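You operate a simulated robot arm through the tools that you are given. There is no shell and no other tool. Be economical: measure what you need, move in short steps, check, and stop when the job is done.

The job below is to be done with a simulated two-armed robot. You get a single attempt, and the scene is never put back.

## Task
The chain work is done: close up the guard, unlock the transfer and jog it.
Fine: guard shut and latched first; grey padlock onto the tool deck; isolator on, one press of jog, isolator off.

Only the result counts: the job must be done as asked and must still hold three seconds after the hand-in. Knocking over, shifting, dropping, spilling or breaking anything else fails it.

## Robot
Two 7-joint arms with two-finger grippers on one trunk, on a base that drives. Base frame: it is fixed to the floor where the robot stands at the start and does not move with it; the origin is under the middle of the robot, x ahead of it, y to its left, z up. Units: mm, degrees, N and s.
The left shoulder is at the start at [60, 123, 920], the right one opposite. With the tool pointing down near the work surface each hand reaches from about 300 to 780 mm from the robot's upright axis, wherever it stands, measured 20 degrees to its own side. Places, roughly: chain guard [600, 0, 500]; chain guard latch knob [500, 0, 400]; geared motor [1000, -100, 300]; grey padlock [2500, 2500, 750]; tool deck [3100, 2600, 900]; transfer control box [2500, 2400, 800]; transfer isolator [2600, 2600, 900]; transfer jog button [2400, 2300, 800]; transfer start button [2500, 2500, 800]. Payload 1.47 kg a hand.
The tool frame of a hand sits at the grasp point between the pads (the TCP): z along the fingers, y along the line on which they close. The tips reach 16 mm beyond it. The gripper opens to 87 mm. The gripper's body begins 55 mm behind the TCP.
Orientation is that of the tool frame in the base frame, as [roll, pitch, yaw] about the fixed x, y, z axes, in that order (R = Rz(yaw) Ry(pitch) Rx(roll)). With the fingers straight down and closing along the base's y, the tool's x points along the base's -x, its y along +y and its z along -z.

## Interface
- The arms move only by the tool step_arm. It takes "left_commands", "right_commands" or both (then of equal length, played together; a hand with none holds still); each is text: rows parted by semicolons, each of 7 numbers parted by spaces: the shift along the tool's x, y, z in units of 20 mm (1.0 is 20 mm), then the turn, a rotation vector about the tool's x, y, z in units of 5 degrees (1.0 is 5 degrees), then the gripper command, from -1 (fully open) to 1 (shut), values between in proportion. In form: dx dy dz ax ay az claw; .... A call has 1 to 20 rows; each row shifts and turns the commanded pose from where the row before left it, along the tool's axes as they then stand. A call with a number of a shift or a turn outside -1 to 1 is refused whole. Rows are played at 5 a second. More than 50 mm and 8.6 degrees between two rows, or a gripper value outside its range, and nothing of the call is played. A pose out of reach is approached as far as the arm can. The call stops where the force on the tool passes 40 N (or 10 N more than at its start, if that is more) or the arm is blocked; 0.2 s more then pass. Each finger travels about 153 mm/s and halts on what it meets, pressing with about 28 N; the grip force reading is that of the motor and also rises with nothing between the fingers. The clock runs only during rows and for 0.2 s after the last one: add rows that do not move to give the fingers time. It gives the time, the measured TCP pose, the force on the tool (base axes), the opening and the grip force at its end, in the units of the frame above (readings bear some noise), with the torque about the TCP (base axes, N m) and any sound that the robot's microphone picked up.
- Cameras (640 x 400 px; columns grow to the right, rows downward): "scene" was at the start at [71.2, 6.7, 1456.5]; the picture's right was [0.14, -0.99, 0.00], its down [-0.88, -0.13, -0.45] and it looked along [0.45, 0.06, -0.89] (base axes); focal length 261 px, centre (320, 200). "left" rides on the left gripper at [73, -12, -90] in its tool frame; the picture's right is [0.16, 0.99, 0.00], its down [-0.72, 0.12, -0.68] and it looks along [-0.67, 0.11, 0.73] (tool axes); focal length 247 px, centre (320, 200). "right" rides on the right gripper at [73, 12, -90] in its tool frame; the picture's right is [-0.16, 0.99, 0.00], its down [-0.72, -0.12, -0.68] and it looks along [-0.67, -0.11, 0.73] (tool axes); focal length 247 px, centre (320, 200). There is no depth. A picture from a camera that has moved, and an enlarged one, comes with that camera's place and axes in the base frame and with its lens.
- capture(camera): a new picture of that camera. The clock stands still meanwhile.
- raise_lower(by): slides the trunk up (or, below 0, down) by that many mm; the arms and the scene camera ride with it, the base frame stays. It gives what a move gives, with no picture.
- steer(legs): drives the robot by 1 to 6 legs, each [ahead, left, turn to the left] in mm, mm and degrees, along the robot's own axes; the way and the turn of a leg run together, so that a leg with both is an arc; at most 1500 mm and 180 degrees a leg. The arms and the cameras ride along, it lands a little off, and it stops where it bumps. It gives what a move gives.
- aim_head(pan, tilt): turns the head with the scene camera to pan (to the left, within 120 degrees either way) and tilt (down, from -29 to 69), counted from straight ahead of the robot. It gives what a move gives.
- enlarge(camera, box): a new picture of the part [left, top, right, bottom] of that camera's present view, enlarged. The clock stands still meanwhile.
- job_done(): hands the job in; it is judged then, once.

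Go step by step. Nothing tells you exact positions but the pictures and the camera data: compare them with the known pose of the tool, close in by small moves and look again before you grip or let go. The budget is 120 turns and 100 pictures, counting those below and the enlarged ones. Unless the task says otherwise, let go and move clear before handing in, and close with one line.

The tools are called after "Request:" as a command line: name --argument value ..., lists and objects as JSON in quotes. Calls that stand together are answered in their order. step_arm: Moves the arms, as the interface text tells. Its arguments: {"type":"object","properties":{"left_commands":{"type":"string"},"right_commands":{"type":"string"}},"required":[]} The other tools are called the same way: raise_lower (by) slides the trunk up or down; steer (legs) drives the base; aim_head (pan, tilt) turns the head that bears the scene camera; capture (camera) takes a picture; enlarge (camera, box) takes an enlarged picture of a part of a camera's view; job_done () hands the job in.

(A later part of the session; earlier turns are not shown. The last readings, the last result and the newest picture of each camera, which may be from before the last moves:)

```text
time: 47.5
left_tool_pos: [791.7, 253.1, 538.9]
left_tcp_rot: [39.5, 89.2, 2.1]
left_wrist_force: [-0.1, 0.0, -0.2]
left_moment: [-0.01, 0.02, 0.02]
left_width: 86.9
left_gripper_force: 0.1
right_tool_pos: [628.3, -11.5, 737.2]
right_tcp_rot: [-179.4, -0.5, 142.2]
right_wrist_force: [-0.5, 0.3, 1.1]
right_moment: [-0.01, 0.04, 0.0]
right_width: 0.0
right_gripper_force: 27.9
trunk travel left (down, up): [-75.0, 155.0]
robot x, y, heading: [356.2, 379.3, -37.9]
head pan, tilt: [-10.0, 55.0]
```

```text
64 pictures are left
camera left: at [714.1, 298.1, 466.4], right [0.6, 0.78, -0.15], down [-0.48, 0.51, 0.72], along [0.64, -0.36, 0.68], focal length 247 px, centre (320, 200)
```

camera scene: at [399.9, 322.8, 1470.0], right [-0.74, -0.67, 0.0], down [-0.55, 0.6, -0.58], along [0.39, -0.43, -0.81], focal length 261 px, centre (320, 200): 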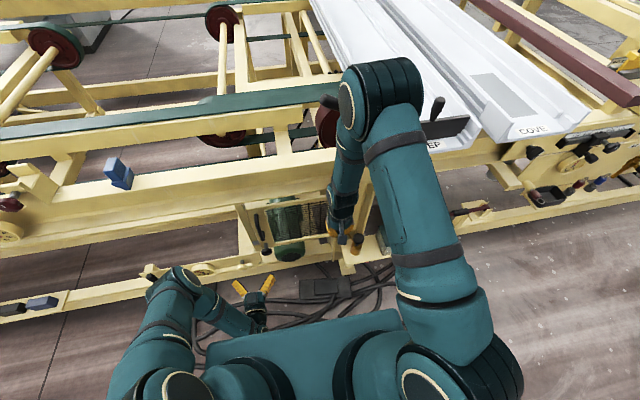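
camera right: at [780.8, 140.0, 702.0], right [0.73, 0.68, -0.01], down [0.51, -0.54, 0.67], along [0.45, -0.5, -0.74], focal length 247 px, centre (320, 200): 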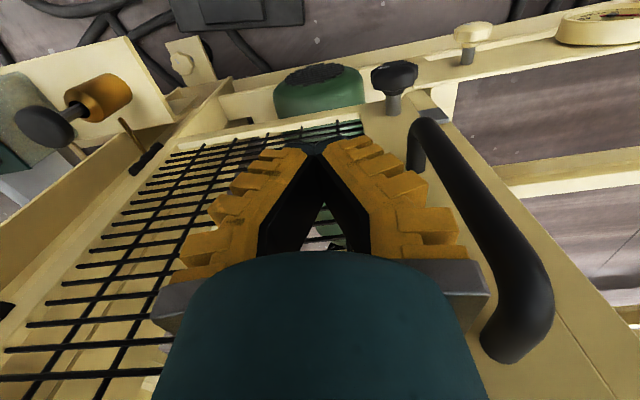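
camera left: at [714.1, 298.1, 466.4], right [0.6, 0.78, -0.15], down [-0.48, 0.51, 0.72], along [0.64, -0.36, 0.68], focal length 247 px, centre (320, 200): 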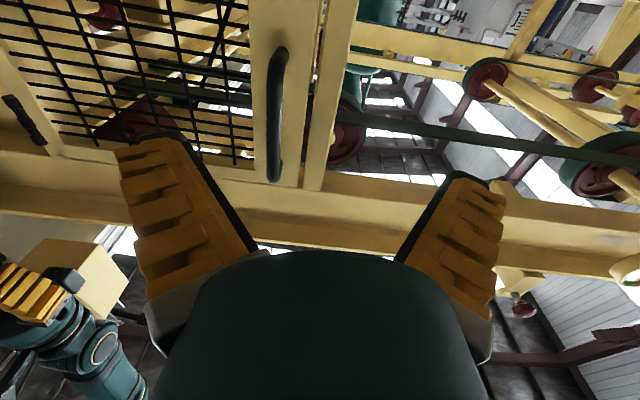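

The left hand is now horizontal. I'll drop to knob height and centre laterally.

Request:
step_arm --left_commands "0.9 -0.3 0 0 0 0 -1;0.9 -0.3 0 0 0 0 -1;0.9 -0.3 0 0 0 0 -1;0.9 -0.3 0 0 0 0 -1;0.9 -0.3 0 0 0 0 -1;0.95 -0.25 0 0 0 0 -1;0 0 1 0 0 0 -1;0 0 1 0 0 0 -1"

Request:
capture --camera "left"

Request:
enlarge --camera "scene" --box '[190, 170, 350, 310]'

```text
time: 49.5
left_tool_pos: [793.0, 247.1, 531.4]
left_tcp_rot: [-160.8, 87.4, 160.2]
left_wrist_force: [1.4, 0.3, -0.5]
left_moment: [-0.02, -0.01, 0.01]
left_width: 87.0
left_gripper_force: 0.0
left hand out of reach, approached as far as the arm can: row 2, 3, 4, 5, 6
right_tool_pos: [623.7, -10.9, 739.8]
right_tcp_rot: [-179.8, 0.0, 142.0]
right_wrist_force: [0.2, -1.3, 0.2]
right_moment: [0.03, -0.02, -0.02]
right_width: 0.2
right_gripper_force: 28.0
trunk travel left (down, up): [-75.0, 155.0]
robot x, y, heading: [355.3, 376.6, -37.8]
head pan, tilt: [-10.0, 55.0]
stopped in row 8 (left hand): the arm was blocked; the commanded pose is now the measured one
```

```text
63 pictures are left
camera left: at [713.0, 295.4, 462.6], right [0.61, 0.77, -0.17], down [-0.43, 0.51, 0.75], along [0.66, -0.39, 0.64], focal length 247 px, centre (320, 200)
```

left: 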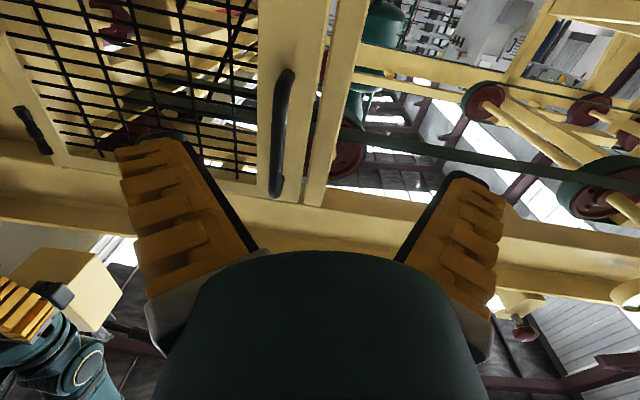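

```text
2.86 times, centred on (270, 240) of scene
camera zoom: at [387.6, 323.6, 1470.0], right [-0.74, -0.67, -0.01], down [-0.54, 0.6, -0.58], along [0.4, -0.43, -0.81], focal length 746 px, centre (463, 86)
```

zoom: 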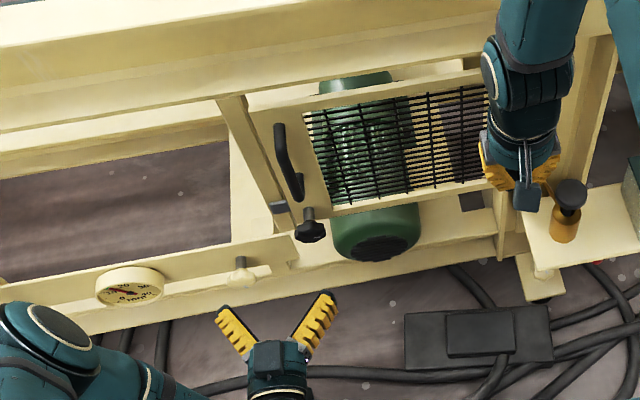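

Reach ran out low down, so I'll lower the trunk and back the base up a little to unfold the arm, then retry.

Request:
raise_lower --by -75

Request:
steer --legs '[[-90, 0, 0]]'

Request:
step_arm --left_commands "0 0 1 0 0 0 -1;0 0 1 0 0 0 -1;0 0 1 0 0 0 -1;0 0 1 0 0 0 -1"

```text
time: 50.2
left_tool_pos: [793.7, 247.5, 526.1]
left_tcp_rot: [-126.6, 83.4, -166.2]
left_wrist_force: [0.5, 0.2, 0.2]
left_moment: [-0.01, -0.01, 0.0]
left_width: 87.2
left_gripper_force: 0.1
right_tool_pos: [626.9, -10.4, 696.6]
right_tcp_rot: [-179.6, -0.2, 142.2]
right_wrist_force: [-0.1, 0.6, 1.0]
right_moment: [0.02, 0.01, 0.0]
right_width: 0.0
right_gripper_force: 28.3
trunk travel left (down, up): [-35.0, 195.0]
robot x, y, heading: [354.4, 380.5, -37.8]
head pan, tilt: [-10.0, 55.0]
stopped: the arm was blocked; the commanded pose is now the measured one
```

```text
time: 51.3
left_tool_pos: [724.5, 299.3, 528.3]
left_tcp_rot: [-127.1, 83.5, -166.8]
left_wrist_force: [-0.7, 0.0, -0.1]
left_moment: [-0.02, -0.06, -0.04]
left_width: 87.1
left_gripper_force: 0.0
right_tool_pos: [557.2, 42.2, 695.7]
right_tcp_rot: [-179.6, -0.2, 142.1]
right_wrist_force: [-0.1, 0.0, 0.9]
right_moment: [0.0, 0.04, 0.01]
right_width: 0.0
right_gripper_force: 28.3
trunk travel left (down, up): [-35.0, 195.0]
robot x, y, heading: [283.8, 432.6, -37.9]
head pan, tilt: [-10.0, 55.0]
```

```text
time: 52.3
left_tool_pos: [788.0, 248.0, 515.5]
left_tcp_rot: [-129.1, 83.0, -168.6]
left_wrist_force: [-1.4, -0.6, -0.5]
left_moment: [0.0, 0.0, 0.03]
left_width: 86.8
left_gripper_force: 0.1
right_tool_pos: [561.8, 40.1, 692.2]
right_tcp_rot: [-179.4, -0.8, 142.2]
right_wrist_force: [0.0, -1.3, -0.7]
right_moment: [-0.01, -0.04, 0.01]
right_width: 0.3
right_gripper_force: 27.8
trunk travel left (down, up): [-35.0, 195.0]
robot x, y, heading: [284.2, 433.8, -37.6]
head pan, tilt: [-10.0, 55.0]
```

Request:
raise_lower --by -35

Request:
step_arm --left_commands "0.9 0 0 0 0 0 -1;0.9 0 0 0 0 0 -1;0.9 0 0 0 0 0 -1"

Request:
aim_head --pan 0 --tilt 55

Request:
capture --camera "scene"

Request:
capture --camera "left"

```text
time: 53.1
left_tool_pos: [788.6, 247.7, 481.7]
left_tcp_rot: [-129.9, 83.0, -169.6]
left_wrist_force: [-1.2, 0.1, -0.5]
left_moment: [0.0, -0.01, -0.03]
left_width: 87.0
left_gripper_force: 0.0
right_tool_pos: [562.3, 40.5, 656.7]
right_tcp_rot: [-179.5, -0.9, 142.1]
right_wrist_force: [0.9, 0.5, -0.8]
right_moment: [-0.02, 0.01, 0.02]
right_width: 0.0
right_gripper_force: 28.1
trunk travel left (down, up): [0.0, 230.0]
robot x, y, heading: [280.2, 432.8, -37.7]
head pan, tilt: [-10.0, 55.0]
```

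```text
time: 53.9
left_tool_pos: [784.1, 245.4, 429.3]
left_tcp_rot: [-129.3, 83.2, -168.9]
left_wrist_force: [-0.4, -0.4, 0.2]
left_moment: [0.01, -0.01, -0.01]
left_width: 87.0
left_gripper_force: 0.0
right_tool_pos: [562.9, 40.1, 657.3]
right_tcp_rot: [-179.6, -0.8, 142.1]
right_wrist_force: [0.8, -0.2, 0.1]
right_moment: [0.01, 0.03, 0.03]
right_width: 0.0
right_gripper_force: 27.8
trunk travel left (down, up): [0.0, 230.0]
robot x, y, heading: [285.8, 432.6, -37.9]
head pan, tilt: [-10.0, 55.0]
```

```text
time: 54.6
left_tool_pos: [783.6, 245.5, 428.8]
left_tcp_rot: [-129.7, 83.1, -169.3]
left_wrist_force: [-0.3, 0.0, 0.6]
left_moment: [0.01, -0.03, -0.01]
left_width: 87.0
left_gripper_force: 0.1
right_tool_pos: [563.0, 38.4, 656.1]
right_tcp_rot: [-179.4, -0.9, 142.0]
right_wrist_force: [0.0, -0.2, 0.5]
right_moment: [0.03, -0.03, -0.01]
right_width: 0.0
right_gripper_force: 28.1
trunk travel left (down, up): [0.0, 230.0]
robot x, y, heading: [281.9, 435.1, -37.7]
head pan, tilt: [0.0, 55.0]
```

```text
61 pictures are left
camera scene: at [348.0, 380.3, 1391.3], right [-0.61, -0.79, 0.0], down [-0.65, 0.5, -0.57], along [0.45, -0.35, -0.82], focal length 261 px, centre (320, 200)
```

scene: 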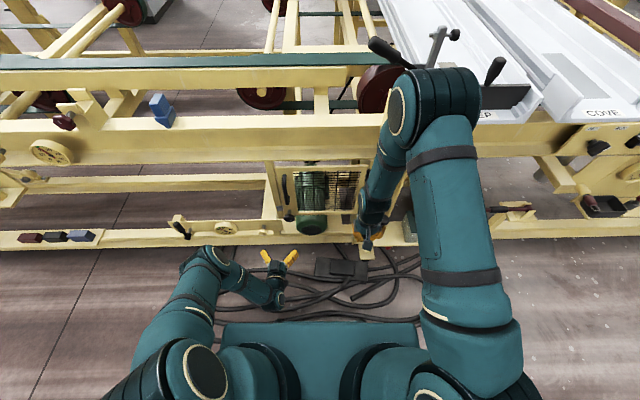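

```text
60 pictures are left
camera left: at [698.7, 292.8, 364.6], right [0.6, 0.76, -0.25], down [-0.36, 0.54, 0.76], along [0.71, -0.37, 0.6], focal length 247 px, centre (320, 200)
```

left: 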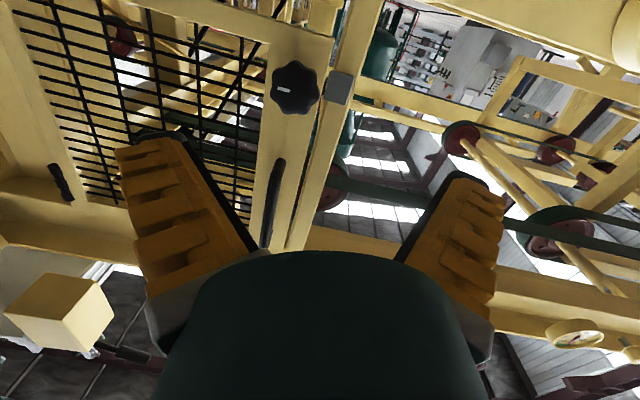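

Now reachable. From this view the knob fixes at (885, 134, 430). I'll level the hand, shift 23 mm right and approach most of the way.

Request:
step_arm --left_commands "0 -0.6 0 0 -0.9 0 -1;0 -0.55 0 0 0 0 -1;0 0 1 0 0 0 -1;0 0 1 0 0 0 -1;0 0 1 0 0 0 -1;0 0 1 0 0 0 -1"

Request:
capture --camera "left"

Request:
enlarge --camera "scene" --box '[220, 150, 380, 290]'

```text
time: 56.0
left_tool_pos: [839.4, 177.5, 445.1]
left_tcp_rot: [-91.6, 84.7, -131.0]
left_wrist_force: [0.1, -0.5, 0.6]
left_moment: [0.02, 0.03, 0.01]
left_width: 86.7
left_gripper_force: 0.1
left hand out of reach, approached as far as the arm can: row 1, 5
right_tool_pos: [560.9, 39.4, 655.7]
right_tcp_rot: [-179.4, -1.0, 142.1]
right_wrist_force: [-0.7, 0.7, 0.4]
right_moment: [-0.01, -0.01, -0.01]
right_width: 0.2
right_gripper_force: 28.2
trunk travel left (down, up): [0.0, 230.0]
robot x, y, heading: [283.9, 432.1, -37.6]
head pan, tilt: [0.0, 55.0]
```

```text
59 pictures are left
camera left: at [758.5, 220.4, 374.2], right [0.61, 0.75, -0.25], down [-0.41, 0.57, 0.71], along [0.68, -0.33, 0.66], focal length 247 px, centre (320, 200)
```

left: 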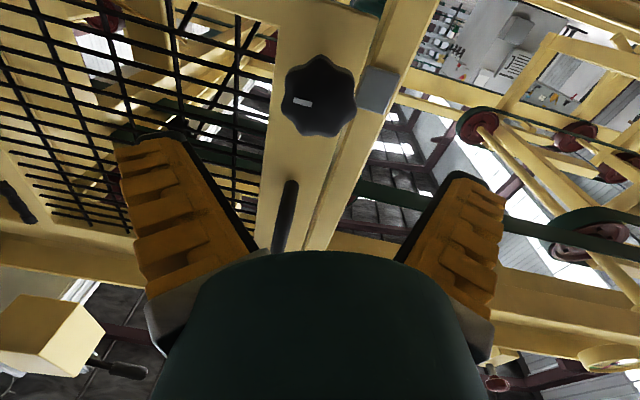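

```text
2.86 times, centred on (300, 220) of scene
camera zoom: at [347.2, 380.7, 1391.4], right [-0.61, -0.79, 0.0], down [-0.65, 0.5, -0.57], along [0.45, -0.35, -0.82], focal length 746 px, centre (377, 143)
```

zoom: 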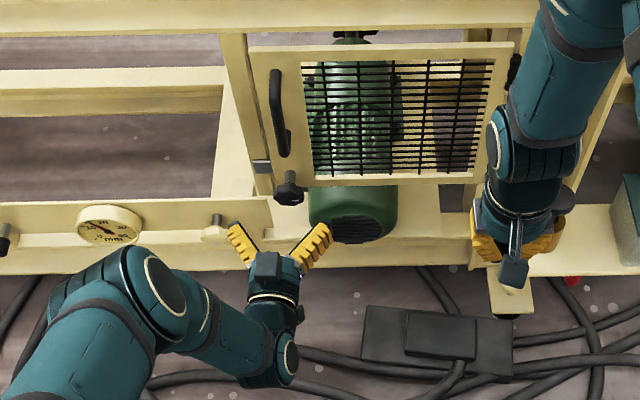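

Request:
step_arm --left_commands "0.4 -0.1 0 0 0 0 -1;0.4 0 0 0 0 0 -1;0 0 0.8 0 0 0 -1;0 0 0.8 0 0 0 -1"

Request:
capture --camera "left"

```text
time: 57.0
left_tool_pos: [867.2, 165.4, 453.5]
left_tcp_rot: [-90.6, 84.6, -130.0]
left_wrist_force: [0.4, -0.2, -0.7]
left_moment: [-0.04, 0.01, -0.03]
left_width: 87.1
left_gripper_force: 0.0
left hand out of reach, approached as far as the arm can: row 1, 2, 3, 4
right_tool_pos: [561.3, 40.0, 656.8]
right_tcp_rot: [-179.6, -1.0, 142.1]
right_wrist_force: [0.9, 0.2, -1.0]
right_moment: [-0.01, 0.03, -0.01]
right_width: 0.0
right_gripper_force: 28.3
trunk travel left (down, up): [0.0, 230.0]
robot x, y, heading: [282.9, 433.5, -37.6]
head pan, tilt: [0.0, 55.0]
```

```text
57 pictures are left
camera left: at [785.5, 207.0, 383.0], right [0.61, 0.75, -0.25], down [-0.41, 0.57, 0.71], along [0.67, -0.33, 0.66], focal length 247 px, centre (320, 200)
```

left: 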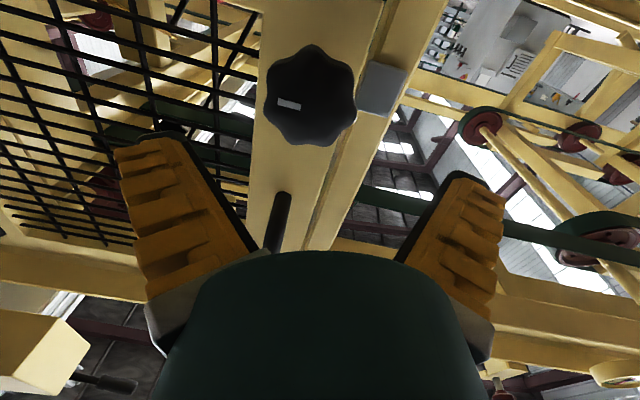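

The arm is near full stretch here. I'll pull the hand back 100 mm, drive forward about 90 mm and come in again.

Request:
step_arm --left_commands "0 0 -1 0 0 0 -1;0 0 -1 0 0 0 -1;0 0 -1 0 0 0 -1;0 0 -1 0 0 0 -1;0 0 -1 0 0 0 -1;0.6 0 0 0 0 0 -1;0.6 0 0 0 0 0 -1"

Request:
steer --legs '[[90, 0, 0]]'

Request:
capture --camera "left"

```text
time: 58.6
left_tool_pos: [792.6, 224.1, 439.1]
left_tcp_rot: [-91.0, 84.5, -130.3]
left_wrist_force: [0.3, 0.4, 0.1]
left_moment: [0.01, 0.03, -0.03]
left_width: 86.9
left_gripper_force: 0.1
left hand out of reach, approached as far as the arm can: row 7
right_tool_pos: [562.7, 40.0, 656.5]
right_tcp_rot: [-179.7, -0.9, 142.1]
right_wrist_force: [-0.4, -0.7, -0.6]
right_moment: [0.01, 0.01, -0.02]
right_width: 0.1
right_gripper_force: 28.1
trunk travel left (down, up): [0.0, 230.0]
robot x, y, heading: [284.3, 435.4, -37.6]
head pan, tilt: [0.0, 55.0]
```

```text
time: 59.7
left_tool_pos: [866.4, 168.6, 438.6]
left_tcp_rot: [-91.0, 84.7, -130.4]
left_wrist_force: [-0.1, -0.6, -0.7]
left_moment: [-0.05, -0.02, -0.01]
left_width: 86.6
left_gripper_force: 0.0
right_tool_pos: [635.5, -16.2, 656.4]
right_tcp_rot: [-179.6, -0.9, 142.0]
right_wrist_force: [0.3, -0.3, -0.3]
right_moment: [-0.02, 0.03, 0.0]
right_width: 0.1
right_gripper_force: 27.7
trunk travel left (down, up): [0.0, 230.0]
robot x, y, heading: [356.1, 376.8, -37.6]
head pan, tilt: [0.0, 55.0]
```

```text
56 pictures are left
camera left: at [784.6, 211.5, 368.2], right [0.61, 0.75, -0.25], down [-0.41, 0.57, 0.71], along [0.68, -0.33, 0.66], focal length 247 px, centre (320, 200)
```

left: 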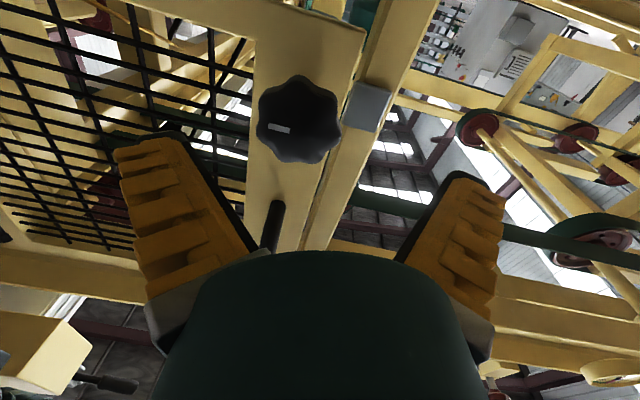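

Request:
step_arm --left_commands "0 -0.35 0 0 0.8 0 -1;0 -0.35 0 0 0.8 0 -1;0.5 0 0 0 0 0 -1;0 0 0.5 0 0 0 -1"

Request:
capture --camera "left"

```text
time: 60.7
left_tool_pos: [862.7, 151.4, 428.6]
left_tcp_rot: [-146.1, 80.4, 174.1]
left_wrist_force: [0.4, 0.3, -0.5]
left_moment: [-0.02, -0.01, -0.02]
left_width: 87.2
left_gripper_force: 0.0
right_tool_pos: [634.9, -16.6, 655.8]
right_tcp_rot: [-179.6, -0.9, 142.2]
right_wrist_force: [0.3, -0.2, 1.2]
right_moment: [0.0, 0.0, -0.01]
right_width: 0.0
right_gripper_force: 27.5
trunk travel left (down, up): [0.0, 230.0]
robot x, y, heading: [356.3, 375.9, -37.7]
head pan, tilt: [0.0, 55.0]
```

```text
55 pictures are left
camera left: at [775.4, 201.4, 371.0], right [0.6, 0.76, -0.25], down [-0.32, 0.51, 0.8], along [0.74, -0.4, 0.55], focal length 247 px, centre (320, 200)
```

left: 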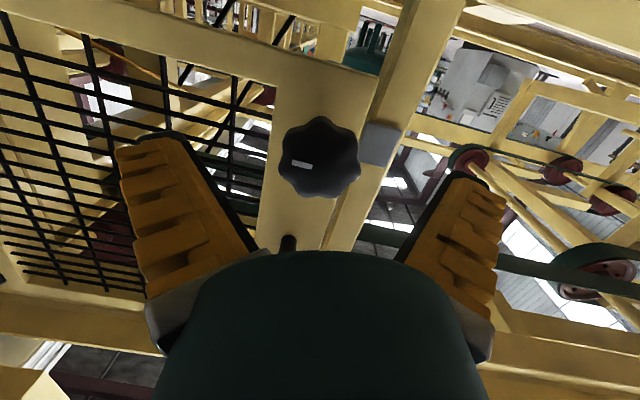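

The knob lies right on the tool axis about 26 mm ahead. I'll advance and close on it.

Request:
step_arm --left_commands "0 0 0.7 0 0 0 -1;0 0 0.7 0 0 0 -1;0 0 0 0 0 0 0.3;0 0 0 0 0 0 1;0 0 0 0 0 0 1;0 0 0 0 0 0 1"

Request:
capture --camera "left"

```text
time: 62.1
left_tool_pos: [884.3, 134.4, 424.9]
left_tcp_rot: [-146.0, 80.4, 174.4]
left_wrist_force: [1.2, 4.2, -0.6]
left_moment: [-0.04, -0.12, 0.65]
left_width: 40.2
left_gripper_force: 29.8
right_tool_pos: [635.3, -14.1, 656.3]
right_tcp_rot: [-179.5, -0.9, 142.1]
right_wrist_force: [-0.4, -0.5, -0.2]
right_moment: [0.0, 0.0, -0.01]
right_width: 0.0
right_gripper_force: 28.0
trunk travel left (down, up): [0.0, 230.0]
robot x, y, heading: [356.2, 380.5, -37.9]
head pan, tilt: [0.0, 55.0]
```

```text
54 pictures are left
camera left: at [796.4, 184.3, 367.6], right [0.6, 0.76, -0.25], down [-0.32, 0.51, 0.8], along [0.74, -0.4, 0.55], focal length 247 px, centre (320, 200)
```

left: 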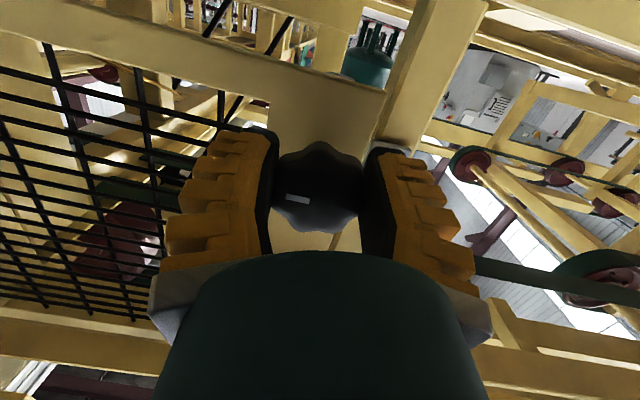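

Gripped at 40 mm. I'll try turning clockwise a few degrees and watch the torque.

Request:
step_arm --left_commands "0 0 0 0 0 0.6 1;0 0 0 0 0 0.6 1;0 0 0 0 0 0.6 1;0 0 0 0 0 0.6 1;0 0 0 0 0 0 1"

Request:
capture --camera "left"

```text
time: 63.3
left_tool_pos: [885.5, 136.3, 425.5]
left_tcp_rot: [140.9, 79.6, 100.5]
left_wrist_force: [4.4, 21.4, -3.7]
left_moment: [-0.06, 0.03, 0.76]
left_width: 39.7
left_gripper_force: 30.0
right_tool_pos: [635.5, -14.0, 655.5]
right_tcp_rot: [-179.4, -0.9, 142.2]
right_wrist_force: [-0.1, -0.9, 0.6]
right_moment: [0.01, 0.05, -0.04]
right_width: 0.1
right_gripper_force: 28.2
trunk travel left (down, up): [0.0, 230.0]
robot x, y, heading: [354.2, 374.9, -37.5]
head pan, tilt: [0.0, 55.0]
```

```text
53 pictures are left
camera left: at [806.6, 197.0, 365.3], right [0.64, 0.77, -0.04], down [-0.42, 0.39, 0.82], along [0.65, -0.5, 0.57], focal length 247 px, centre (320, 200)
```

left: 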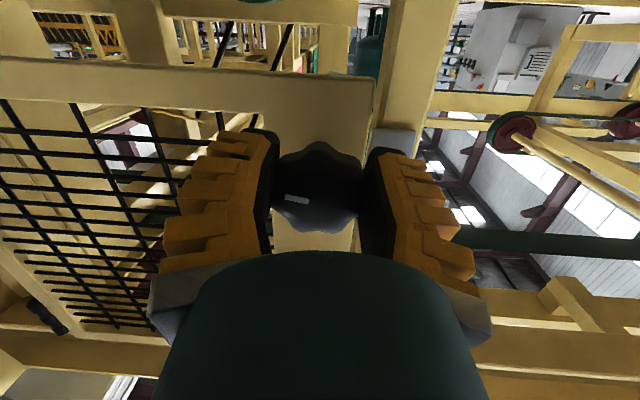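

It turns freely clockwise. I'll ease the side load and keep turning.

Request:
step_arm --left_commands "0 0.15 0 0 0 0.7 1;0 0 0 0 0 0.7 1;0 0 0 0 0 0.7 1;0 0 0 0 0 0.7 1;0 0 0 0 0 0.7 1;0 0 0 0 0 0.7 1;0 0 0 0 0 0.7 1"

Request:
enlarge --camera "left" --box '[160, 20, 480, 260]'

```text
time: 64.9
left_tool_pos: [886.8, 135.5, 426.1]
left_tcp_rot: [105.1, 58.0, 62.8]
left_wrist_force: [5.2, 5.3, -2.2]
left_moment: [-0.01, 0.05, 0.93]
left_width: 40.5
left_gripper_force: 30.2
right_tool_pos: [635.5, -15.5, 656.7]
right_tcp_rot: [-179.5, -1.0, 142.2]
right_wrist_force: [0.9, -1.5, 0.7]
right_moment: [0.04, -0.03, 0.01]
right_width: 0.0
right_gripper_force: 27.8
trunk travel left (down, up): [0.0, 230.0]
robot x, y, heading: [354.9, 379.1, -38.1]
head pan, tilt: [0.0, 55.0]
```

```text
1.67 times, centred on (320, 140) of left
camera zoom: at [829.1, 220.9, 371.7], right [0.64, 0.68, 0.37], down [-0.62, 0.16, 0.77], along [0.46, -0.72, 0.52], focal length 412 px, centre (320, 300)
```

zoom: 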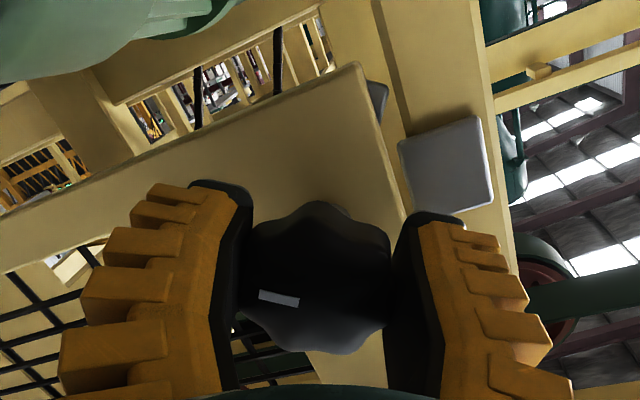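

The grey tongue is emerging from below and sweeping toward the catch, so this is the right direction. Continuing.

Request:
step_arm --left_commands "0 0.05 0 0 0 0.7 1;0 0 0 0 0 0.7 1;0 0 0 0 0 0.7 1;0 0 0 0 0 0.7 1;0 0 0 0 0 0.7 1;0 0 0 0 0 0.7 1;0 0 0 0 0 0.7 1;0 0 0 0 0 0.7 1"

Request:
enlarge --camera "left" --box '[160, 20, 480, 260]'

```text
time: 66.7
left_tool_pos: [886.3, 136.6, 428.7]
left_tcp_rot: [99.0, 30.5, 54.6]
left_wrist_force: [7.6, 12.6, 19.4]
left_moment: [-0.13, -0.01, 0.62]
left_width: 40.1
left_gripper_force: 30.0
right_tool_pos: [634.8, -14.7, 656.5]
right_tcp_rot: [-179.4, -0.8, 142.0]
right_wrist_force: [-1.4, -0.6, -0.8]
right_moment: [-0.01, -0.02, -0.02]
right_width: 0.0
right_gripper_force: 27.7
trunk travel left (down, up): [0.0, 230.0]
robot x, y, heading: [357.0, 380.8, -37.7]
head pan, tilt: [0.0, 55.0]
```

```text
1.67 times, centred on (320, 140) of left
camera zoom: at [850.9, 241.8, 393.4], right [0.49, 0.43, 0.76], down [-0.83, -0.04, 0.56], along [0.27, -0.9, 0.33], focal length 412 px, centre (320, 300)
```

zoom: 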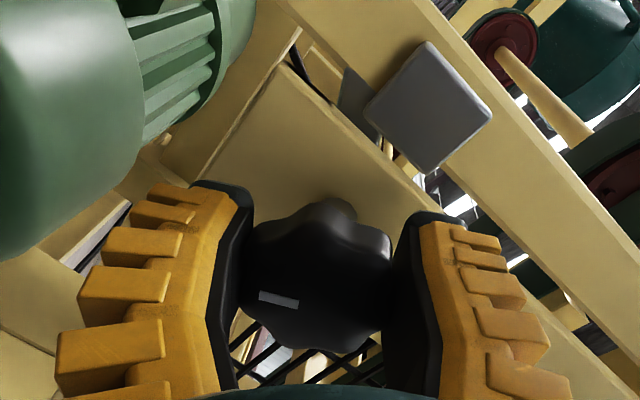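

Request:
step_arm --left_commands "0 0.15 0 0 0 0.7 1;0 0 0 0 0 0.7 1;0 0.03 0 0 0 0.7 1;0 0 0 0 0 0.7 1;0 0.03 0 0 0 0.7 1;0 0 0 0 0 0.7 1;0 0 0 0 0 0.7 1;0 0 0 0 0 0.5 1"

Request:
enlarge --camera "left" --box '[160, 20, 480, 260]'

```text
time: 68.5
left_tool_pos: [888.2, 137.0, 428.5]
left_tcp_rot: [98.2, 3.9, 50.3]
left_wrist_force: [-2.2, -4.5, -0.9]
left_moment: [0.01, -0.06, 0.42]
left_width: 40.0
left_gripper_force: 30.0
right_tool_pos: [635.3, -15.8, 657.2]
right_tcp_rot: [-179.5, -0.9, 142.0]
right_wrist_force: [-0.5, 0.1, 0.3]
right_moment: [0.03, -0.02, 0.01]
right_width: 0.2
right_gripper_force: 28.4
trunk travel left (down, up): [0.0, 230.0]
robot x, y, heading: [353.0, 378.7, -37.7]
head pan, tilt: [0.0, 55.0]
```

```text
1.67 times, centred on (320, 140) of left
camera zoom: at [864.8, 251.3, 426.3], right [0.25, 0.08, 0.96], down [-0.96, -0.13, 0.26], along [0.14, -0.99, 0.05], focal length 412 px, centre (320, 300)
```

zoom: 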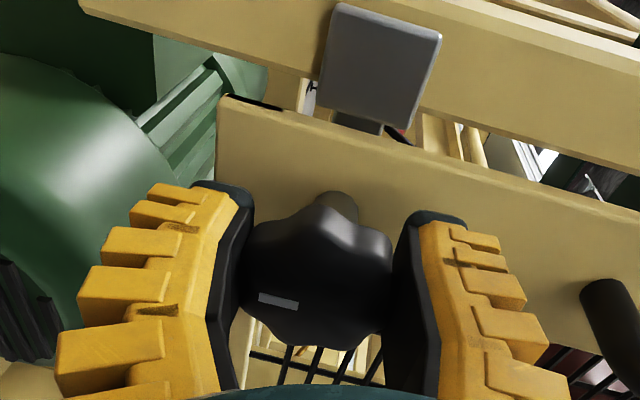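

The tongue now sits behind the catch block. I'll nudge slightly further to see if there's a stop.

Request:
step_arm --left_commands "0 0 0 0 0 0.5 1;0 0 0 0 0 0.5 1;0 0 0 0 0 0 1"

Request:
enlarge --camera "left" --box '[160, 20, 480, 260]'

```text
time: 69.3
left_tool_pos: [888.3, 139.2, 430.7]
left_tcp_rot: [97.9, -1.1, 49.8]
left_wrist_force: [-1.5, 2.6, 5.8]
left_moment: [-0.59, 0.03, 0.17]
left_width: 40.1
left_gripper_force: 29.8
right_tool_pos: [634.9, -15.4, 656.8]
right_tcp_rot: [-179.4, -0.7, 142.1]
right_wrist_force: [-0.5, -0.1, -0.1]
right_moment: [-0.01, 0.03, -0.02]
right_width: 0.0
right_gripper_force: 28.4
trunk travel left (down, up): [0.0, 230.0]
robot x, y, heading: [356.9, 376.3, -37.8]
head pan, tilt: [0.0, 55.0]
```

```text
1.67 times, centred on (320, 140) of left
camera zoom: at [866.8, 252.3, 432.9], right [0.19, 0.02, 0.98], down [-0.97, -0.13, 0.2], along [0.13, -0.99, -0.01], focal length 412 px, centre (320, 300)
```

zoom: 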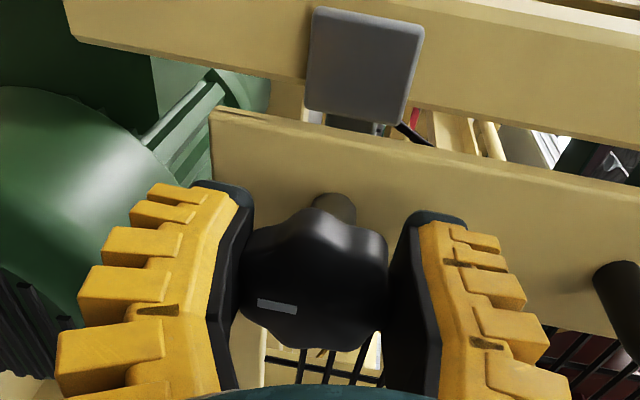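

The torque rose, so that's likely the stop. While still gripping, I'll tug back 8 mm to test the latch.

Request:
step_arm --left_commands "0 0 -0.2 0 0 0 1;0 0 -0.2 0 0 0 1;0 0 0 0 0 0 1"

```text
time: 70.1
left_tool_pos: [882.9, 142.6, 430.2]
left_tcp_rot: [98.1, -1.2, 49.7]
left_wrist_force: [13.8, -9.4, -8.6]
left_moment: [-0.06, -0.22, 0.07]
left_width: 36.9
left_gripper_force: 30.6
right_tool_pos: [635.5, -16.7, 656.3]
right_tcp_rot: [-179.5, -0.9, 142.2]
right_wrist_force: [-0.1, -1.2, 0.1]
right_moment: [0.02, 0.01, -0.01]
right_width: 0.0
right_gripper_force: 27.7
trunk travel left (down, up): [0.0, 230.0]
robot x, y, heading: [358.3, 376.6, -37.5]
head pan, tilt: [0.0, 55.0]
```

It resists with about 17 N, so the guard is latched. I'll release, back off and check.

Request:
step_arm --left_commands "0 0 0 0 0 0 -1;0 0 0 0 0 0 -1;0 0 -1 0 0 0 -1;0 0 -1 0 0 0 -1;0 0 -1 0 0 0 -1;0 0 -1 0 0 0 -1"

Request:
capture --camera "left"

Request:
aim_head --pan 95 --tilt 25

Request:
capture --camera "scene"

```text
time: 71.7
left_tool_pos: [843.9, 175.5, 462.3]
left_tcp_rot: [93.7, -1.0, 50.0]
left_wrist_force: [-0.3, -0.1, 0.8]
left_moment: [0.0, 0.0, 0.0]
left_width: 87.2
left_gripper_force: 0.1
right_tool_pos: [634.9, -14.1, 658.7]
right_tcp_rot: [-179.4, -0.8, 142.1]
right_wrist_force: [-0.8, 0.3, 0.2]
right_moment: [-0.01, -0.01, -0.01]
right_width: 0.1
right_gripper_force: 27.5
trunk travel left (down, up): [0.0, 230.0]
robot x, y, heading: [353.6, 378.4, -37.7]
head pan, tilt: [0.0, 55.0]
stopped in row 6 (left hand): the arm was blocked; the commanded pose is now the measured one
```

```text
48 pictures are left
camera left: at [822.5, 290.8, 457.6], right [0.14, 0.07, 0.99], down [-0.98, -0.12, 0.15], along [0.13, -0.99, 0.05], focal length 247 px, centre (320, 200)
```

left: 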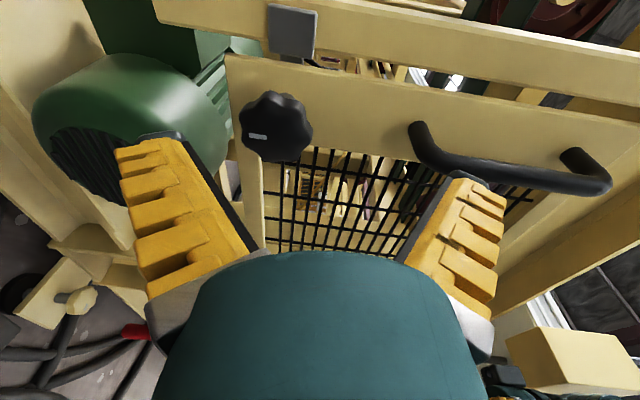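

```text
time: 73.4
left_tool_pos: [845.1, 176.9, 458.9]
left_tcp_rot: [93.9, -1.0, 50.1]
left_wrist_force: [0.2, -0.1, -0.6]
left_moment: [0.0, 0.02, 0.01]
left_width: 87.2
left_gripper_force: 0.1
right_tool_pos: [635.3, -15.1, 656.6]
right_tcp_rot: [-179.5, -0.9, 142.0]
right_wrist_force: [0.5, 0.5, -0.2]
right_moment: [0.01, 0.01, 0.01]
right_width: 0.2
right_gripper_force: 28.6
trunk travel left (down, up): [0.0, 230.0]
robot x, y, heading: [358.2, 377.3, -37.7]
head pan, tilt: [95.0, 25.0]
```

```text
47 pictures are left
camera scene: at [413.0, 445.7, 1435.4], right [0.84, -0.54, 0.0], down [-0.23, -0.35, -0.91], along [0.49, 0.76, -0.42], focal length 261 px, centre (320, 200)
```

scene: 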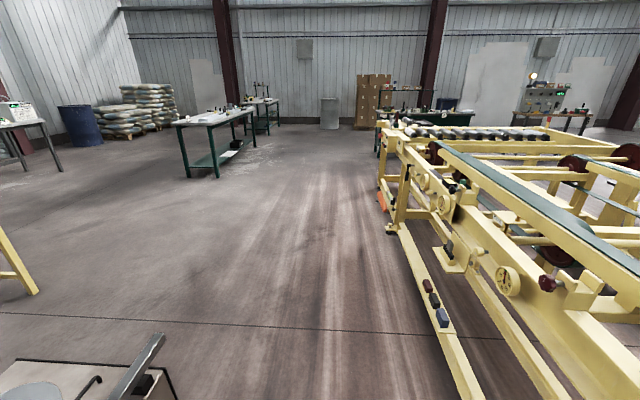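

The guard is closed with the tongue behind the block, and the way along the machine is clear. I'll lift and restore the left hand to a compact posture before driving.

Request:
raise_lower --by 75

Request:
step_arm --left_commands "0 1 0 0 0 0 -1;0 1 0 0 0 -1 -1;0 1 0 0 0 -1 -1;0 0 0 0 0 -1 -1;0 0 0 0 0 -1 -1;0 0 0 0 0 -1 -1;0 0 0 0 0 -1 -1;0 0 0 0 0 -1 -1;0 0 0 0 0 -1 -1;0 0 0 0 0 -1 -1;0 0 0 0 0 -1 -1;0 0 0 0 0 -1 -1;0 0 0 0 0 -1 -1;0 0 0 0 0 -1 -1;0 0 0 0 0 -1 -1;0 0 0 0 0 -1 -1;0 0 0 0 0 -1 -1;-1 0 0 0 0 -1 -1;-1 0 0 0 0 -1 -1;-1 0 0 0 0 0 -1"

Request:
step_arm --left_commands "-1 0 0 0 1 0 -1;0 0 -0.5 0 1 0 -1;0 0 -0.5 0 1 0 -1;0 0 0 0 1 0 -1;0 0 0 0 1 0 -1;0 0 0 0 1 0 -1;0 0 0 0 1 0 -1;0 0 0 0 1 0 -1;0 0 0 0 1 0 -1;0 0 0 0 1 0 -1;0 0 0 0 1 0 -1;0 0 0 0 1 0 -1;0 0 0 0 1 0 -1;0 0 0 0 1 0 -1;0 0 0 0 1 0 -1;0 0 0 0 1 0 -1;0.8 0 0 0 1 0 -1;0.8 0 0 0 1 0 -1;0.8 0 0 0 0 0 -1"

```text
time: 74.6
left_tool_pos: [841.7, 178.9, 532.1]
left_tcp_rot: [94.3, -1.0, 50.0]
left_wrist_force: [0.6, -0.6, -1.0]
left_moment: [0.02, 0.02, 0.03]
left_width: 87.1
left_gripper_force: 0.0
right_tool_pos: [635.6, -14.9, 732.7]
right_tcp_rot: [-179.5, -1.0, 141.9]
right_wrist_force: [-0.7, 0.3, -0.7]
right_moment: [-0.02, -0.02, 0.01]
right_width: 0.0
right_gripper_force: 27.7
trunk travel left (down, up): [-75.0, 155.0]
robot x, y, heading: [356.1, 378.7, -37.8]
head pan, tilt: [95.0, 25.0]
```

```text
time: 78.8
left_tool_pos: [845.6, 168.4, 652.9]
left_tcp_rot: [167.2, 85.7, 127.3]
left_wrist_force: [0.6, -0.5, 0.2]
left_moment: [-0.01, -0.05, 0.0]
left_width: 86.9
left_gripper_force: 0.0
right_tool_pos: [634.6, -15.4, 731.2]
right_tcp_rot: [-179.6, -0.9, 142.2]
right_wrist_force: [0.0, -0.4, 0.5]
right_moment: [0.02, -0.01, 0.01]
right_width: 0.0
right_gripper_force: 28.6
trunk travel left (down, up): [-75.0, 155.0]
robot x, y, heading: [356.7, 374.1, -38.0]
head pan, tilt: [95.0, 25.0]
```

```text
time: 82.8
left_tool_pos: [793.2, 211.6, 675.6]
left_tcp_rot: [178.9, -4.3, 140.2]
left_wrist_force: [0.6, -0.4, -0.6]
left_moment: [0.03, 0.0, -0.01]
left_width: 87.1
left_gripper_force: 0.1
right_tool_pos: [634.8, -15.1, 731.5]
right_tcp_rot: [-179.5, -0.9, 142.1]
right_wrist_force: [-0.6, 0.0, 0.1]
right_moment: [-0.02, -0.02, -0.02]
right_width: 0.0
right_gripper_force: 28.2
trunk travel left (down, up): [-75.0, 155.0]
robot x, y, heading: [357.1, 379.2, -37.6]
head pan, tilt: [95.0, 25.0]
```

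I'll tuck both hands and drive along the machine, holding heading, with an extra 150 mm of clearance.

Request:
step_arm --left_commands "0 0 -1 0 0 0 -1;0 0 -1 0 0 0 -1;0 0 -1 0 0 0 -1;0 0 -1 0 0 0 -1;0 0 -1 0 0 0 -1;1 0 0 0 0 0 -1;1 0 0 0 0 0 -1;1 0 0 0 0 0 -1;1 0 0 0 0 0 -1;1 0 0 0 0 0 -1" --right_commands "0 0 -1 0 0 0 1;0 0 -1 0 0 0 1;0 0 -1 0 0 0 1;1 0 0 0 0 0 1;1 0 0 0 0 0 1;1 0 0 0 0 0 1;1 0 0 0 0 0 1;1 0 0 0 0 0 1;1 -1 0 0 0 0 1;0 -1 0 0 0 0 1"

Request:
steer --legs '[[-150, 0, 0], [0, 1300, 0], [0, 1000, 0]]'

Request:
aim_head --pan 35 --tilt 30

Request:
capture --camera "scene"

```text
time: 85.0
left_tool_pos: [721.2, 268.5, 782.4]
left_tcp_rot: [179.0, -4.1, 140.1]
left_wrist_force: [-0.2, 0.9, 0.3]
left_moment: [0.01, -0.02, -0.03]
left_width: 87.2
left_gripper_force: 0.2
right_tool_pos: [514.9, 26.7, 793.7]
right_tcp_rot: [-179.5, -0.9, 142.0]
right_wrist_force: [-0.5, 0.5, -0.7]
right_moment: [-0.01, 0.02, 0.04]
right_width: 0.2
right_gripper_force: 27.8
trunk travel left (down, up): [-75.0, 155.0]
robot x, y, heading: [356.3, 376.0, -37.5]
head pan, tilt: [95.0, 25.0]
```

```text
time: 106.3
left_tool_pos: [2034.6, 2163.3, 782.6]
left_tcp_rot: [179.0, -4.2, 138.8]
left_wrist_force: [0.0, -0.4, 0.3]
left_moment: [0.01, 0.04, -0.01]
left_width: 86.8
left_gripper_force: 0.0
right_tool_pos: [1821.3, 1925.7, 794.1]
right_tcp_rot: [-179.4, -1.0, 140.8]
right_wrist_force: [-0.2, -0.3, -0.6]
right_moment: [-0.01, -0.01, 0.0]
right_width: 0.1
right_gripper_force: 28.2
trunk travel left (down, up): [-75.0, 155.0]
robot x, y, heading: [1669.2, 2282.0, -39.2]
head pan, tilt: [95.0, 25.0]
```

```text
time: 107.6
left_tool_pos: [2033.9, 2162.3, 781.7]
left_tcp_rot: [178.9, -4.2, 138.6]
left_wrist_force: [0.5, -0.6, -0.7]
left_moment: [0.0, -0.01, 0.02]
left_width: 86.8
left_gripper_force: 0.0
right_tool_pos: [1822.7, 1925.9, 794.3]
right_tcp_rot: [-179.5, -0.9, 140.8]
right_wrist_force: [-0.4, -0.5, -0.5]
right_moment: [0.02, -0.02, -0.01]
right_width: 0.1
right_gripper_force: 28.2
trunk travel left (down, up): [-75.0, 155.0]
robot x, y, heading: [1672.3, 2277.7, -38.8]
head pan, tilt: [35.0, 30.0]
```

```text
46 pictures are left
camera scene: at [1767.0, 2265.5, 1502.4], right [-0.07, -1.0, 0.0], down [-0.5, 0.03, -0.87], along [0.86, -0.06, -0.5], focal length 261 px, centre (320, 200)
```

scene: 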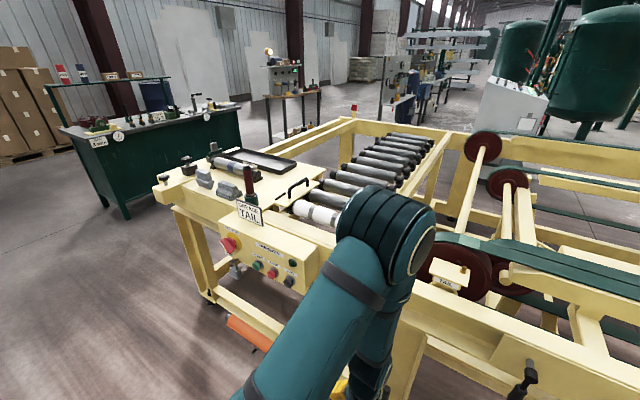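

I've found the control box with the red isolator and buttons at the machine's end. I'll zoom in on it and the deck.

Request:
enlarge --camera "scene" --box '[140, 140, 340, 310]'

Request:
enlarge --camera "scene" --box '[210, 215, 310, 295]'

```text
2.35 times, centred on (240, 225) of scene
camera zoom: at [1767.0, 2265.5, 1502.4], right [-0.07, -1.0, 0.0], down [-0.5, 0.03, -0.87], along [0.86, -0.06, -0.5], focal length 614 px, centre (508, 141)
```

zoom: 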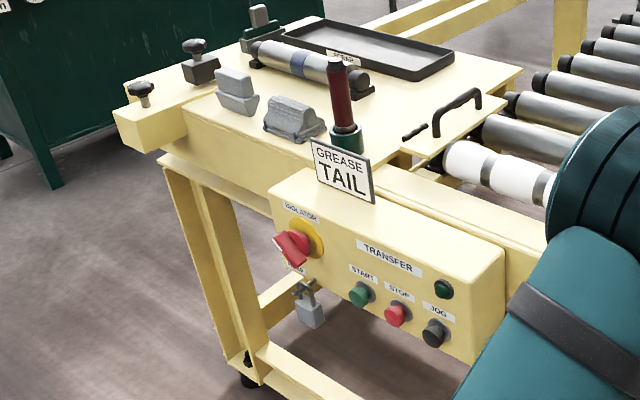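

```text
5.00 times, centred on (260, 255) of scene
camera zoom: at [1767.0, 2265.5, 1502.4], right [-0.07, -1.0, 0.0], down [-0.5, 0.03, -0.87], along [0.86, -0.06, -0.5], focal length 1305 px, centre (620, -75)
```

zoom: 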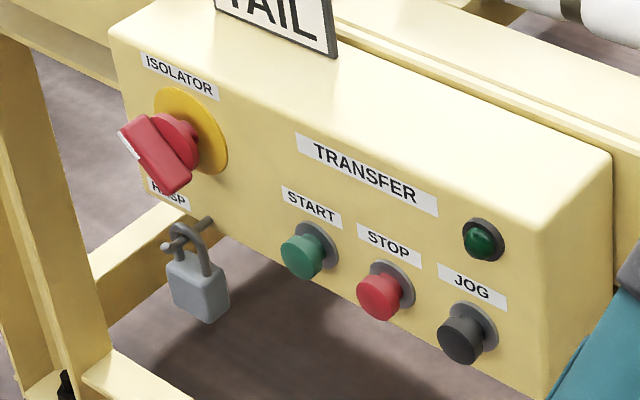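

Everything's identified: a red isolator handle, the START, STOP and JOG buttons, and the grey padlock hanging on a hasp peg under the box. The tool deck is behind and to the left. I'll move 640 mm left and take a second view for depth.

Request:
steer --legs '[[0, 640, 1.2]]'

Request:
aim_head --pan 0 --tilt 48

Request:
capture --camera "scene"

Request:
enlarge --camera "scene" --box '[220, 150, 420, 290]'

```text
time: 113.6
left_tool_pos: [2429.5, 2660.6, 782.1]
left_tcp_rot: [179.0, -4.2, 139.4]
left_wrist_force: [-0.9, -0.3, -0.2]
left_moment: [0.04, -0.02, 0.03]
left_width: 87.3
left_gripper_force: 0.0
right_tool_pos: [2221.7, 2420.5, 794.9]
right_tcp_rot: [-179.5, -0.9, 141.5]
right_wrist_force: [0.1, 0.1, -0.9]
right_moment: [0.0, 0.01, -0.01]
right_width: 0.0
right_gripper_force: 28.2
trunk travel left (down, up): [-75.0, 155.0]
robot x, y, heading: [2066.0, 2771.2, -38.4]
head pan, tilt: [35.0, 30.0]
```

```text
time: 114.6
left_tool_pos: [2430.5, 2660.4, 781.6]
left_tcp_rot: [179.0, -4.2, 139.4]
left_wrist_force: [0.6, 0.0, 1.0]
left_moment: [-0.02, 0.0, -0.02]
left_width: 87.1
left_gripper_force: 0.0
right_tool_pos: [2222.5, 2421.6, 793.8]
right_tcp_rot: [-179.5, -1.0, 141.5]
right_wrist_force: [0.0, 0.4, -0.6]
right_moment: [0.01, -0.03, 0.0]
right_width: 0.0
right_gripper_force: 27.7
trunk travel left (down, up): [-75.0, 155.0]
robot x, y, heading: [2061.7, 2776.1, -38.4]
head pan, tilt: [0.0, 48.0]
```

```text
43 pictures are left
camera scene: at [2133.3, 2716.3, 1475.6], right [-0.62, -0.79, 0.0], down [-0.58, 0.46, -0.67], along [0.53, -0.41, -0.74], focal length 261 px, centre (320, 200)
```

scene: 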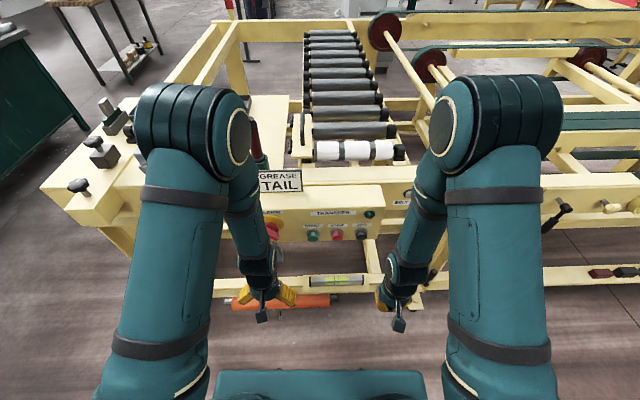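

```text
2.86 times, centred on (320, 220) of scene
camera zoom: at [2133.3, 2716.3, 1475.6], right [-0.62, -0.79, 0.0], down [-0.58, 0.46, -0.67], along [0.53, -0.41, -0.74], focal length 746 px, centre (320, 143)
```

zoom: 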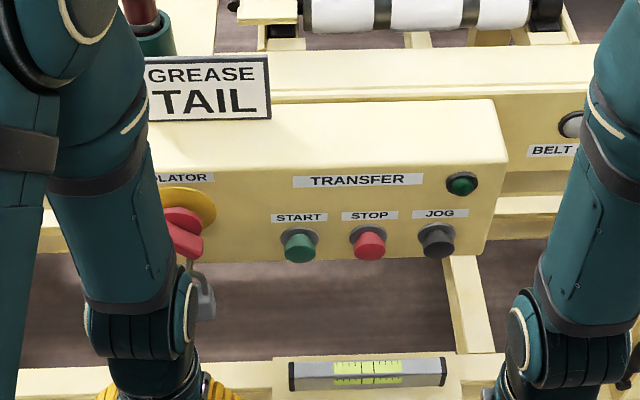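

Positions so far: isolator dial (2581, 2544, 858), jog (2428, 2323, 787), padlock body about (2572, 2550, 707). I'll bring the left hand forward and horizontal in front of the padlock for a close look.

Request:
step_arm --left_commands "-1 0 0 0 0 0 -1;-1 0 0 0 0 0 -1;-1 0 0 0 -1 0 -1;0 0 0 0 -1 0 -1;0 0 0 0 -1 0 -1;0 0 0 0 -1 0 -1;0 0 0 0 -1 0 -1;0 0 0 0 -1 0 -1;0 0 0 0 -1 0 -1;0 0 0 0 -1 0 -1;0 0 0 0 -1 0 -1;0 0 0 0 -1 0 -1;0 0 0 0 -1 0 -1;0 0 0 0 -1 0 -1;0 0 0 0 -1 0 -1;0 0 0 0 -1 0 -1"

Request:
capture --camera "left"

```text
time: 118.0
left_tool_pos: [2475.3, 2621.7, 779.5]
left_tcp_rot: [177.5, 65.9, 137.1]
left_wrist_force: [-0.3, 0.2, -0.5]
left_moment: [-0.01, -0.04, 0.0]
left_width: 87.0
left_gripper_force: 0.1
right_tool_pos: [2221.3, 2421.7, 794.5]
right_tcp_rot: [-179.5, -1.0, 141.5]
right_wrist_force: [0.8, 0.9, 0.1]
right_moment: [-0.04, -0.01, 0.02]
right_width: 0.0
right_gripper_force: 28.6
trunk travel left (down, up): [-75.0, 155.0]
robot x, y, heading: [2063.9, 2772.4, -38.2]
head pan, tilt: [0.0, 48.0]
```

```text
41 pictures are left
camera left: at [2383.7, 2685.8, 748.9], right [0.6, 0.79, -0.13], down [-0.18, 0.29, 0.94], along [0.78, -0.54, 0.32], focal length 247 px, centre (320, 200)
```

left: 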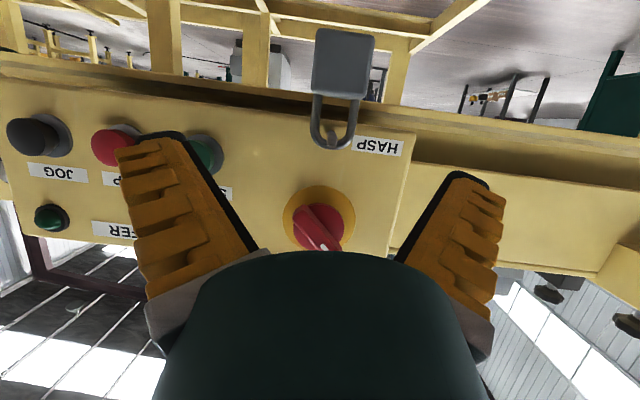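

Request:
enlarge --camera "left" --box '[270, 20, 420, 160]'

Request:
enlarge --camera "left" --box '[260, 160, 420, 260]'

```text
2.86 times, centred on (345, 90) of left
camera zoom: at [2383.7, 2685.8, 748.9], right [0.6, 0.79, -0.13], down [-0.18, 0.29, 0.94], along [0.78, -0.54, 0.32], focal length 706 px, centre (249, 514)
```

zoom: 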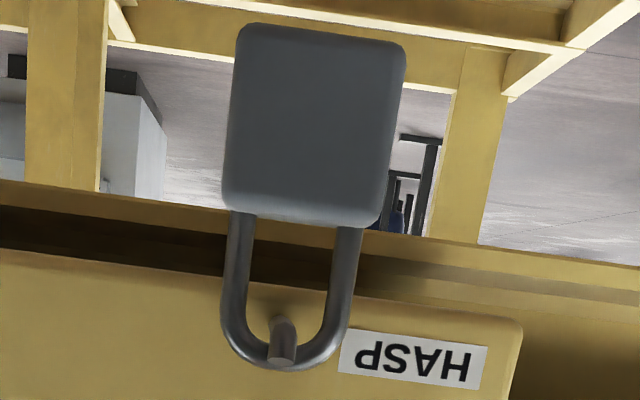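

```text
4.00 times, centred on (340, 210) of left
camera zoom: at [2383.7, 2685.8, 748.9], right [0.6, 0.79, -0.13], down [-0.18, 0.29, 0.94], along [0.78, -0.54, 0.32], focal length 988 px, centre (240, 160)
```

zoom: 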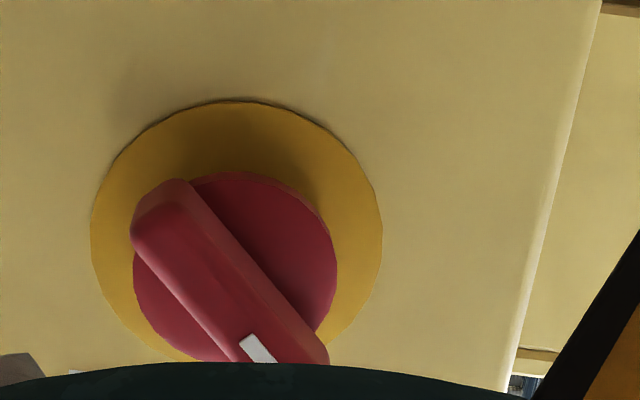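

The padlock just hangs by its shackle on a plain peg. Its body is about 47 mm wide at (2573, 2557, 705). I'll level the hand and move to a pre-grasp point.

Request:
step_arm --left_commands "0 0 0 -0.5 -1 0 -1;0 0 0 -0.5 -1 0 -1;0 0 0 0 -1 0 -1;0 0 0 0 -1 0 -1;0.95 0.2 0 0 0 0 -1;0.95 0.2 0 0 0 0 -1;0.95 0 0 0 0 0 -1;0.87 0 0 0 0 0 -1;0 0 0.9 0 0 0 -1;0 0 0.9 0 0 0 -1"

Request:
capture --camera "left"

```text
time: 120.2
left_tool_pos: [2506.3, 2611.5, 702.2]
left_tcp_rot: [146.5, 85.2, 110.8]
left_wrist_force: [-1.0, 0.5, -0.1]
left_moment: [0.01, 0.0, -0.02]
left_width: 87.0
left_gripper_force: 0.1
right_tool_pos: [2221.9, 2421.1, 793.7]
right_tcp_rot: [-179.5, -1.0, 141.5]
right_wrist_force: [0.4, -0.6, -0.5]
right_moment: [0.03, 0.03, 0.0]
right_width: 0.1
right_gripper_force: 27.9
trunk travel left (down, up): [-75.0, 155.0]
robot x, y, heading: [2063.1, 2774.8, -38.0]
head pan, tilt: [0.0, 48.0]
```

```text
38 pictures are left
camera left: at [2426.1, 2660.5, 636.0], right [0.57, 0.81, -0.11], down [-0.46, 0.43, 0.77], along [0.68, -0.39, 0.62], focal length 247 px, centre (320, 200)
```

left: 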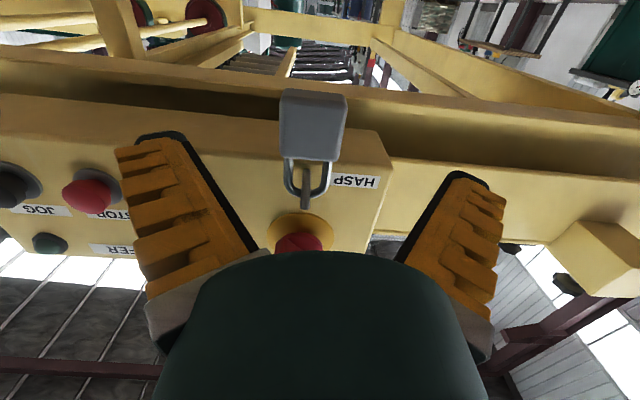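

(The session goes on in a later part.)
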